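You operate a simulated robot arm through the tools that you are given. There is no shell and no other tool. Be economical: measure what you need, move in short steps, check, and stop when the job is done.

The job below is to be done with a simulated robot arm. You get a single attempt, and the scene is never put back.

JOB
Stack the box labelled "dice game" from the dining table top on top of the box that says "raw fish".

It is judged by the outcome, as a careful person would: the job done as asked, and still so three seconds after it is handed in. It fails if anything else is knocked over, pushed out of place, dropped, spilled or broken.

ROBOT AND FRAMES
A 7-joint arm with a two-finger parallel gripper, fixed in place. Base frame: the origin is at the foot of the arm, x ahead of it, y to its left, z up; the work surface is at about z = 0. Readings come in mm, rad, newtons and seconds.
With the tool pointing down near the work surface it reaches from about 220 to 580 mm from the base axis. Its first joint turns from -1.152 to 1.152 rad. Payload 2.5 kg.
Tool frame: the origin (TCP) lies between the finger pads and is the grasp point; the fingertips stand 23 mm ahead of it; z points along the fingers, y is the line along which they close. Largest opening 94 mm; finger width 38, thickness 10; the body of the gripper, 54 by 96 mm, starts 39 mm behind the TCP.
Orientation is that of the tool frame in the base frame, as [roll, pitch, yaw] about the fixed x, y, z axes, in that order (R = Rz(yaw) Ry(pitch) Rx(roll)). With the fingers straight down and closing along the base's y, the tool's x points along the base's -x, its y along +y and its z along -z.

CONTROLS
- The arm moves only by the tool move_arm. Its argument "rows" is a list of rows, each an object of numbers (a shift or turn left out is 0, a gripper value left out holds the last): "ax", "ay", "az": the turn, a rotation vector about the base's x, y, z in rad; "dx", "dy", "dz": the shift along the base's x, y, z in cm; "hand": the finger opening in cm, from 0 to 9.4. In form: [{"ax": .., "ay": .., "az": .., "dx": .., "dy": .., "dz": .., "hand": ..}, ...]. A call has 1 to 12 rows; each row shifts and turns the commanded pose from where the row before left it. A row lasts 0.2 s, in which the tool goes at most 50 mm and 0.15 rad; a call with a longer step from one row to the next is refused whole, and so is a gripper value outside its range. Where a pose cannot be reached the arm comes as near as it can. A force on the tool above 40 N (or 10 N above the force at the start of the call, whichever is more), or a blocked arm, ends the call early, and 0.2 s more pass. Each finger travels about 108 mm/s and halts on what it meets, pressing with about 36 N; the grip force reading is that of the motor and also rises with nothing between the fingers. The clock runs only during rows and for 0.2 s after the last one: add rows that do not move to give the fingers time. It gives the time, the measured TCP pose, the force on the tool (base axes), the opening and the grip force at its end, in the units of the frame above (readings bear some noise).
- Cameras (640 x 400 px; columns grow to the right, rows downward): "scene" is fixed at [121.9, -408, 547.8]; the picture's right is [0.82, -0.57, 0.00], its down [-0.30, -0.43, -0.85] and it looks along [0.48, 0.70, -0.53] (base axes); focal length 357 px, centre (320, 200). "wrist" rides on the gripper at [86, 16, -74] in the tool frame; the picture's right is [-0.18, 0.98, 0.00], its down [-0.58, -0.11, -0.81] and it looks along [-0.79, -0.15, 0.59] (tool axes); focal length 243 px, centre (320, 200). There is no depth. A picture from a camera that has moved, and an enlarged one, comes with that camera's place and axes in the base frame and with its lens.
- get_image(camera): a new picture of that camera. It takes no simulated time.
- enlarge(camera, box): a new picture of the part [left, top, right, bottom] of that camera's present view, enlarged. It takes no simulated time.
- sign_off(): hands the job in; it is judged then, once.

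Go step by step. Nothing tells you positions but the pictures and the camera data: compare them with the known pose of the tool, close in by small moves and look again before you grip or let go. The budget is 90 turns and 38 pictures, counting those below and the enlarged ones. Unless the task says otherwise, let go and move clear before handing in, and close with one line.

The tools are called after "Request:" as a command line: name --argument value ..., lists and objects as JSON in quotes. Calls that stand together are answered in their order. move_arm: Moves the arm, as the interface text tells. Its arguments: {"type":"object","properties":{"rows":{"type":"array","items":{"type":"object","properties":{"ax":{"type":"number"},"ay":{"type":"number"},"az":{"type":"number"},"dx":{"type":"number"},"dy":{"type":"number"},"dz":{"type":"number"},"hand":{"type":"number"}}}}},"required":["rows"]} The other tools are called the same way: get_image (camera) takes a picture; enlarge (camera, box) takes an enlarged picture of a part of a camera's view; sign_off () hands the job in.

At the start:

```text
time_s: 0.0
position: [325.7, 177.7, 253.5]
tcp_rot: [3.141, 0.001, 3.14]
force: [-0.2, -0.8, 1.8]
opening: 93.8
gripper_force: 0.0
```

scene: 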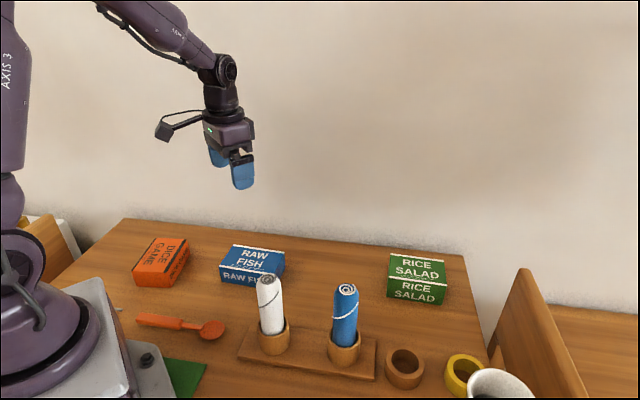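
wrist: 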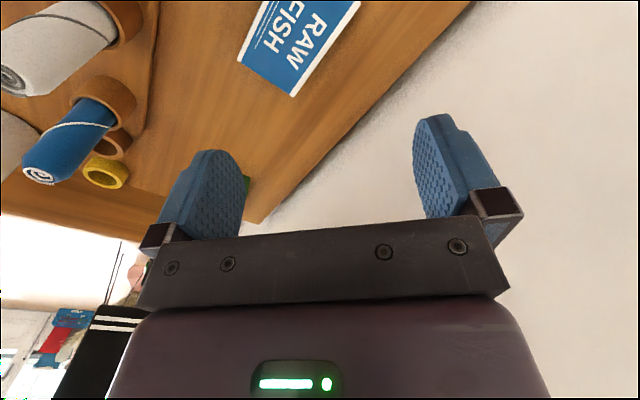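

I see the orange "dice game" box at the left and the blue "raw fish" box right of it. I'll enlarge the scene there to measure their corners.

Request:
enlarge --camera "scene" --box '[120, 225, 300, 337]'

```text
3.56 times, centred on (210, 281) of scene
camera zoom: at [121.9, -408.0, 547.8], right [0.82, -0.57, 0.0], down [-0.3, -0.43, -0.85], along [0.48, 0.7, -0.53], focal length 1269 px, centre (711, -88)
```

zoom: 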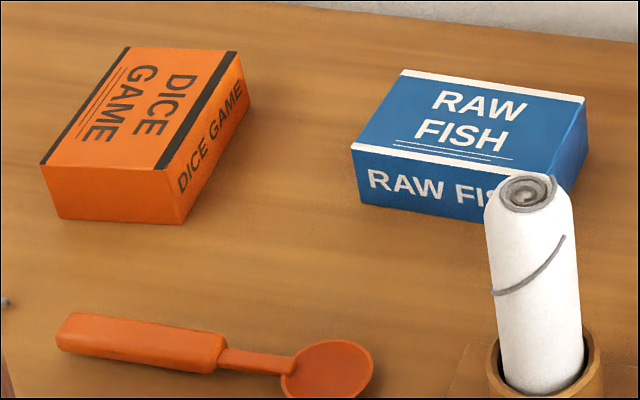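

The dice box measures about 72 x 108 x 41 mm, centred near (174, 274) with its long side at about 52°. The fish box is centred near (329, 146) with its long side at about -47°. I'll move above the dice box, turned to close across its short side.

Request:
move_arm --rows '[{"az": 0.149, "dx": -2.53, "dy": 1.6, "dz": -2, "hand": 9.4}, {"az": 0.149, "dx": -2.53, "dy": 1.6, "dz": -2}, {"az": 0.149, "dx": -2.53, "dy": 1.6, "dz": -2}, {"az": 0.149, "dx": -2.53, "dy": 1.6, "dz": -2}, {"az": 0.149, "dx": -2.53, "dy": 1.6, "dz": -2}, {"az": 0.149, "dx": -2.53, "dy": 1.6, "dz": -2}, {}, {}]'

Request:
get_image --camera "scene"

Request:
get_image --camera "wrist"

```text
time_s: 1.8
position: [171.7, 270.7, 133.2]
tcp_rot: [-3.141, 0.001, -2.246]
force: [0.1, -0.9, 0.0]
opening: 93.9
gripper_force: 0.1
```

```text
34 pictures are left
```

scene: 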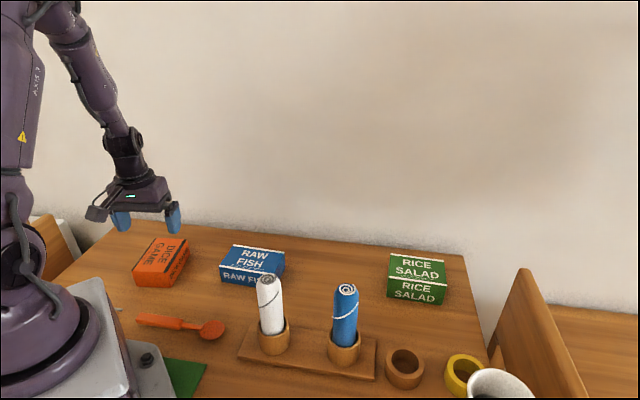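

```text
33 pictures are left
camera wrist: at [105.6, 215.1, 210.7], right [-0.65, 0.76, 0.0], down [0.45, 0.39, 0.81], along [0.61, 0.53, -0.59], focal length 243 px, centre (320, 200)
```

wrist: 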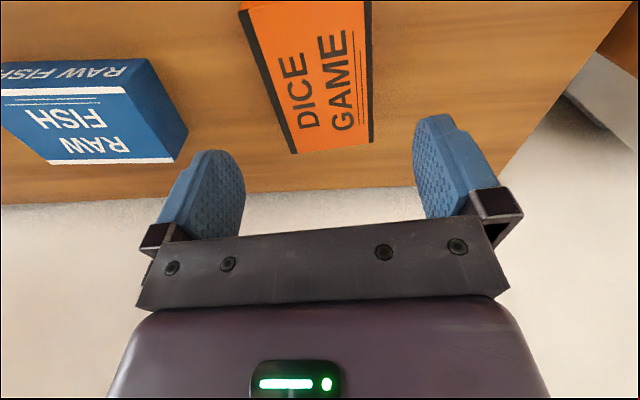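

The box is between the fingers laterally, and both cameras agree to about 1 mm. I'll descend to just above it and look.

Request:
move_arm --rows '[{"dx": 0.2, "dy": 0.25, "dz": -3}, {"dx": 0.15, "dy": 0.25, "dz": -2.8}, {}, {}]'

Request:
enlarge --camera "scene" --box '[80, 180, 260, 292]'

Request:
get_image --camera "wrist"

```text
time_s: 2.8
position: [177.7, 277.0, 77.1]
tcp_rot: [-3.141, 0.001, -2.249]
force: [-0.4, 0.5, 1.2]
opening: 94.2
gripper_force: 0.2
```

```text
3.56 times, centred on (170, 236) of scene
camera zoom: at [121.9, -408.0, 547.8], right [0.82, -0.57, 0.0], down [-0.3, -0.43, -0.85], along [0.48, 0.7, -0.53], focal length 1269 px, centre (853, 72)
```

zoom: 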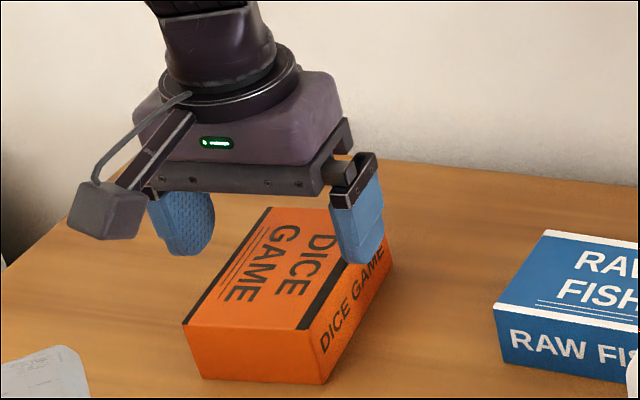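

```text
31 pictures are left
camera wrist: at [110.1, 220.4, 153.1], right [-0.65, 0.76, 0.0], down [0.45, 0.39, 0.81], along [0.61, 0.53, -0.59], focal length 243 px, centre (320, 200)
```

wrist: 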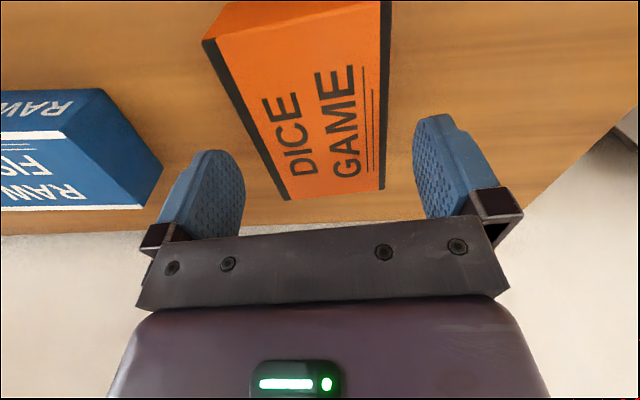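

The fingers straddle the box with clearance on both sides. Next I descend to z ≈ 30 and close.

Request:
move_arm --rows '[{"dx": -0.1, "dy": 0.1, "dz": -1.6}, {"dz": -1.6}, {"dz": -1.4}, {}, {}]'

Request:
get_image --camera "wrist"

```text
time_s: 4.0
position: [178.1, 277.2, 30.6]
tcp_rot: [-3.14, 0.001, -2.249]
force: [0.5, 0.0, 0.5]
opening: 94.0
gripper_force: 0.0
```

```text
30 pictures are left
camera wrist: at [110.5, 220.3, 105.9], right [-0.65, 0.76, 0.0], down [0.45, 0.39, 0.81], along [0.61, 0.53, -0.59], focal length 243 px, centre (320, 200)
```

wrist: 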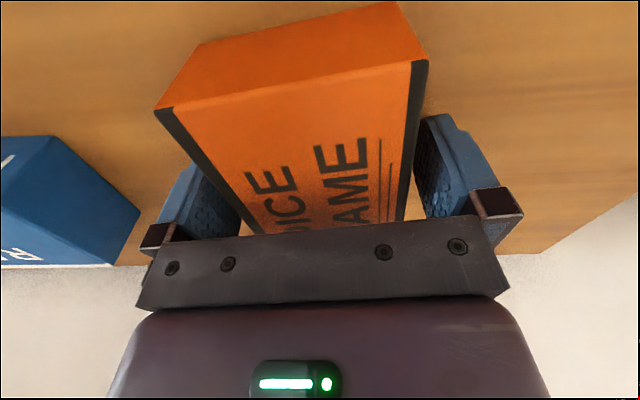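

The fingers are beside the box at the right height, so I'll close on it.

Request:
move_arm --rows '[{"hand": 7.8}, {"hand": 6.0}, {"hand": 6.0}, {}, {}]'

```text
time_s: 5.2
position: [177.9, 276.7, 29.4]
tcp_rot: [-3.14, 0.0, -2.246]
force: [0.2, -0.2, 1.4]
opening: 74.9
gripper_force: 36.1
```

The box is gripped at 75 mm. I'll lift it and check.

Request:
move_arm --rows '[{"dz": 0.7}, {"dz": 1.5}, {"dz": 2.5}, {"dz": 2.5}, {"dz": 2.5}, {"dz": 2}, {}]'

Request:
get_image --camera "scene"

```text
time_s: 6.8
position: [178.2, 280.5, 147.1]
tcp_rot: [3.141, 0.001, -2.249]
force: [0.6, 0.3, -2.1]
opening: 74.7
gripper_force: 35.9
```

```text
29 pictures are left
```

scene: 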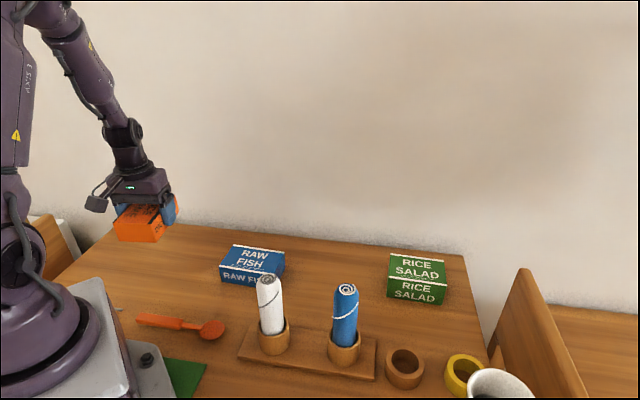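

The box is held level. Next I carry it over the fish box while turning about -98° to line up the long sides.

Request:
move_arm --rows '[{"az": -0.1425, "dx": 1.26, "dy": -1.12}, {"az": -0.1425, "dx": 1.26, "dy": -1.12}, {"az": -0.1425, "dx": 1.26, "dy": -1.12}, {"az": -0.1425, "dx": 1.26, "dy": -1.12}, {"az": -0.1425, "dx": 1.26, "dy": -1.12}, {"az": -0.1425, "dx": 1.26, "dy": -1.12}, {"az": -0.1425, "dx": 1.26, "dy": -1.12}, {"az": -0.1425, "dx": 1.26, "dy": -1.12}, {"az": -0.1425, "dx": 1.26, "dy": -1.12}, {"az": -0.1425, "dx": 1.26, "dy": -1.12}, {"az": -0.1425, "dx": 1.26, "dy": -1.12}, {"az": -0.1425, "dx": 1.26, "dy": -1.12}]'

Request:
move_arm --rows '[{}, {}]'

Request:
enlarge --camera "scene" --box '[160, 170, 340, 282]'

Request:
get_image --camera "wrist"

```text
time_s: 9.4
position: [328.6, 144.1, 145.5]
tcp_rot: [-3.141, 0.001, 2.323]
force: [-0.3, -0.6, -1.9]
opening: 74.7
gripper_force: 36.1
```

```text
time_s: 10.0
position: [327.8, 142.7, 145.9]
tcp_rot: [-3.14, 0.0, 2.327]
force: [-0.1, -0.5, -1.8]
opening: 74.9
gripper_force: 36.5
```

```text
3.56 times, centred on (250, 226) of scene
camera zoom: at [121.9, -408.0, 547.8], right [0.82, -0.57, 0.0], down [-0.3, -0.43, -0.85], along [0.48, 0.7, -0.53], focal length 1269 px, centre (569, 108)
```

zoom: 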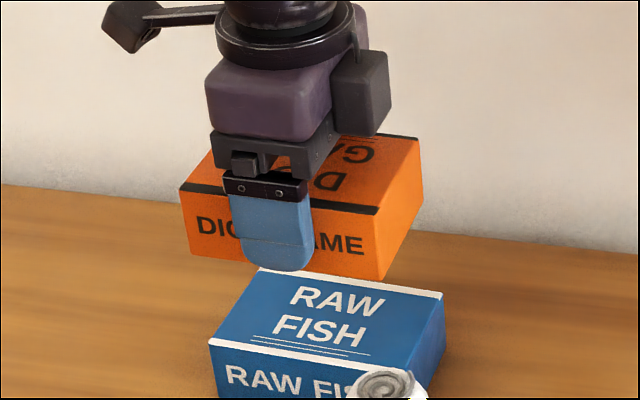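

```text
27 pictures are left
camera wrist: at [280.6, 217.7, 221.7], right [0.84, 0.54, 0.0], down [0.32, -0.5, 0.81], along [0.44, -0.68, -0.59], focal length 243 px, centre (320, 200)
```

wrist: 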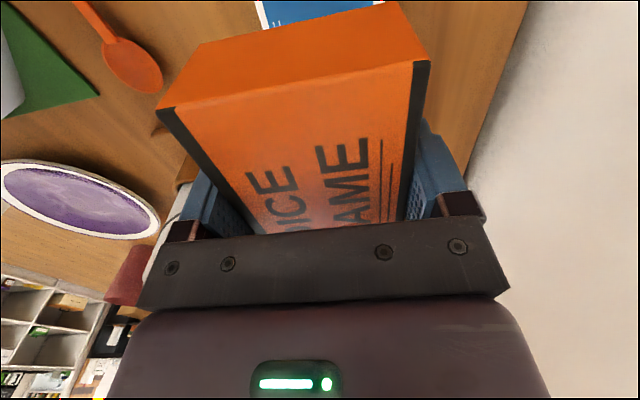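

The held box is oriented to match the fish box. Combining both cameras, I put the fish centre at about (332, 149), so I'll shift slightly, descend partway and look.

Request:
move_arm --rows '[{"az": -0.014, "dx": 0.42, "dy": 0.6, "dz": -1}, {"dz": -2}, {"dz": -2}, {"dz": -0.8}, {}, {}]'

Request:
enlarge --camera "scene" --box '[170, 190, 330, 290]'

Request:
get_image --camera "wrist"

```text
time_s: 11.4
position: [331.2, 150.4, 86.9]
tcp_rot: [3.141, 0.0, 2.313]
force: [-0.3, 0.2, -1.6]
opening: 74.6
gripper_force: 36.2
```

```text
4.00 times, centred on (250, 240) of scene
camera zoom: at [121.9, -408.0, 547.8], right [0.82, -0.57, 0.0], down [-0.3, -0.43, -0.85], along [0.48, 0.7, -0.53], focal length 1428 px, centre (600, 40)
```

zoom: 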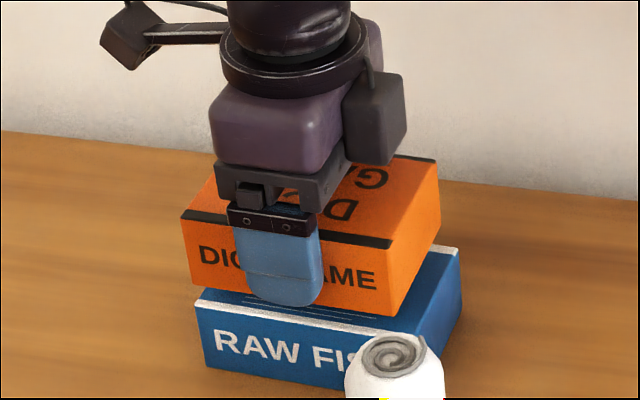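

```text
25 pictures are left
camera wrist: at [284.7, 226.6, 163.0], right [0.85, 0.53, 0.0], down [0.31, -0.5, 0.81], along [0.43, -0.68, -0.59], focal length 243 px, centre (320, 200)
```

wrist: 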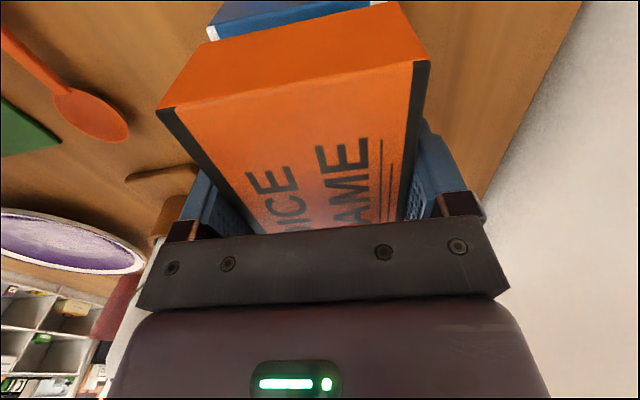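

The held box sits almost centred, but a few mm off along its length. I'll shift 4 mm along the long axis and lower gently until it makes contact.

Request:
move_arm --rows '[{"dx": 0.27, "dy": -0.3, "dz": -0.4}, {"dz": -0.4}, {"dz": -0.3}, {}, {}]'

Request:
enlarge --camera "scene" --box '[170, 190, 330, 290]'

```text
time_s: 12.6
position: [333.8, 148.2, 76.2]
tcp_rot: [-3.141, 0.0, 2.313]
force: [0.5, 0.4, -1.7]
opening: 74.8
gripper_force: 36.3
```

```text
4.00 times, centred on (250, 240) of scene
camera zoom: at [121.9, -408.0, 547.8], right [0.82, -0.57, 0.0], down [-0.3, -0.43, -0.85], along [0.48, 0.7, -0.53], focal length 1428 px, centre (600, 40)
```

zoom: 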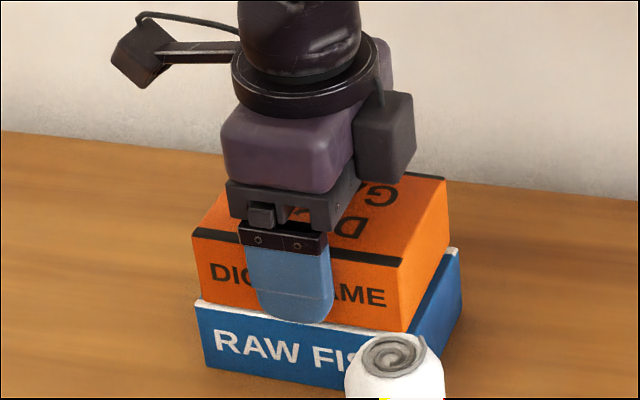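

It's well aligned, with a few mm of gap left. I'll lower in small steps and watch the force.

Request:
move_arm --rows '[{"dz": -0.15}, {"dz": -0.15}, {}, {}]'

Request:
move_arm --rows '[{"dz": -0.1}, {}, {}]'

```text
time_s: 13.6
position: [334.0, 147.6, 73.8]
tcp_rot: [3.141, 0.0, 2.314]
force: [-10.5, -2.2, 30.3]
opening: 74.8
gripper_force: 36.2
```

```text
time_s: 14.4
position: [334.9, 148.1, 74.1]
tcp_rot: [-3.141, 0.001, 2.312]
force: [-8.4, -1.8, 37.3]
opening: 74.8
gripper_force: 35.6
```

The box is resting on the fish box at z ≈ 74, pressing with 37 N. I'll ease up to relieve the load before releasing.

Request:
move_arm --rows '[{"dz": 0.1}, {"dz": 0.08}, {}]'

```text
time_s: 15.2
position: [333.9, 147.0, 74.1]
tcp_rot: [-3.139, 0.001, 2.313]
force: [-0.7, -0.5, -2.2]
opening: 74.5
gripper_force: 35.9
```

The load is now just lifted off. I'll lower half a millimetre and open slowly.

Request:
move_arm --rows '[{"dz": -0.06}, {}, {"hand": 8.0}, {"hand": 8.6}, {"hand": 9.4}, {}, {}]'

Request:
get_image --camera "wrist"

Request:
enlarge --camera "scene" --box '[170, 190, 330, 290]'

```text
time_s: 16.8
position: [334.2, 147.7, 74.0]
tcp_rot: [-3.141, 0.0, 2.313]
force: [-0.5, -0.9, 0.1]
opening: 94.3
gripper_force: 0.0
```

```text
23 pictures are left
camera wrist: at [287.8, 223.3, 150.3], right [0.85, 0.53, 0.0], down [0.31, -0.5, 0.81], along [0.43, -0.68, -0.59], focal length 243 px, centre (320, 200)
```

wrist: 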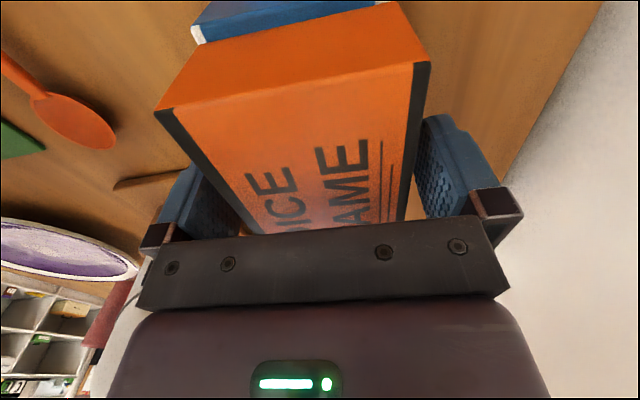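

```text
4.00 times, centred on (250, 240) of scene
camera zoom: at [121.9, -408.0, 547.8], right [0.82, -0.57, 0.0], down [-0.3, -0.43, -0.85], along [0.48, 0.7, -0.53], focal length 1428 px, centre (600, 40)
```

zoom: 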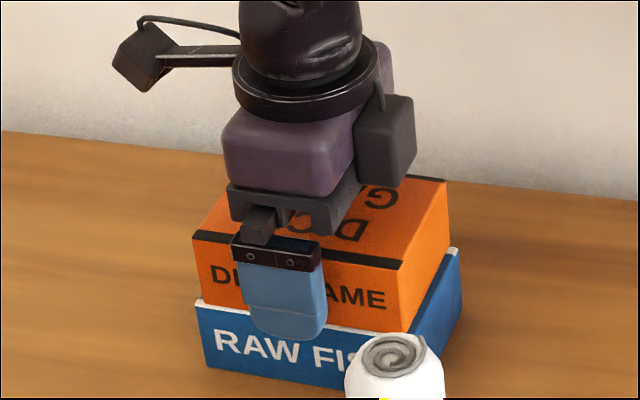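

The box is released and sitting flat, with both fingers clear. I'll rise straight up and check.

Request:
move_arm --rows '[{"dz": 1}, {"dz": 2}, {"dz": 3}, {"dz": 3}, {"dz": 3}, {"dz": 3}, {}, {}]'

Request:
get_image --camera "scene"

```text
time_s: 18.6
position: [335.6, 147.8, 222.1]
tcp_rot: [3.141, 0.001, 2.312]
force: [-0.2, -0.4, -0.4]
opening: 94.3
gripper_force: 0.1
```

```text
21 pictures are left
```

scene: 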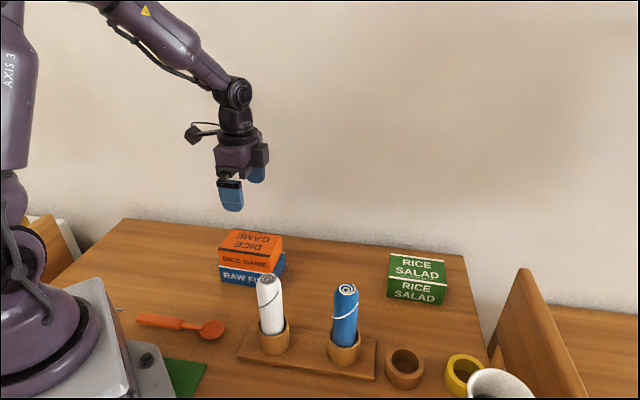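

The dice box rests stably and lined up on the fish box, nothing else has moved, and the arm is clear. I'm handing in.

Request:
sign_off

```text
The job is handed in.
```

The "dice game" box is stacked on top of the "raw fish" box with their long sides lined up. The arm has let go and moved clear, nothing else on the table was disturbed, and the job is handed in.
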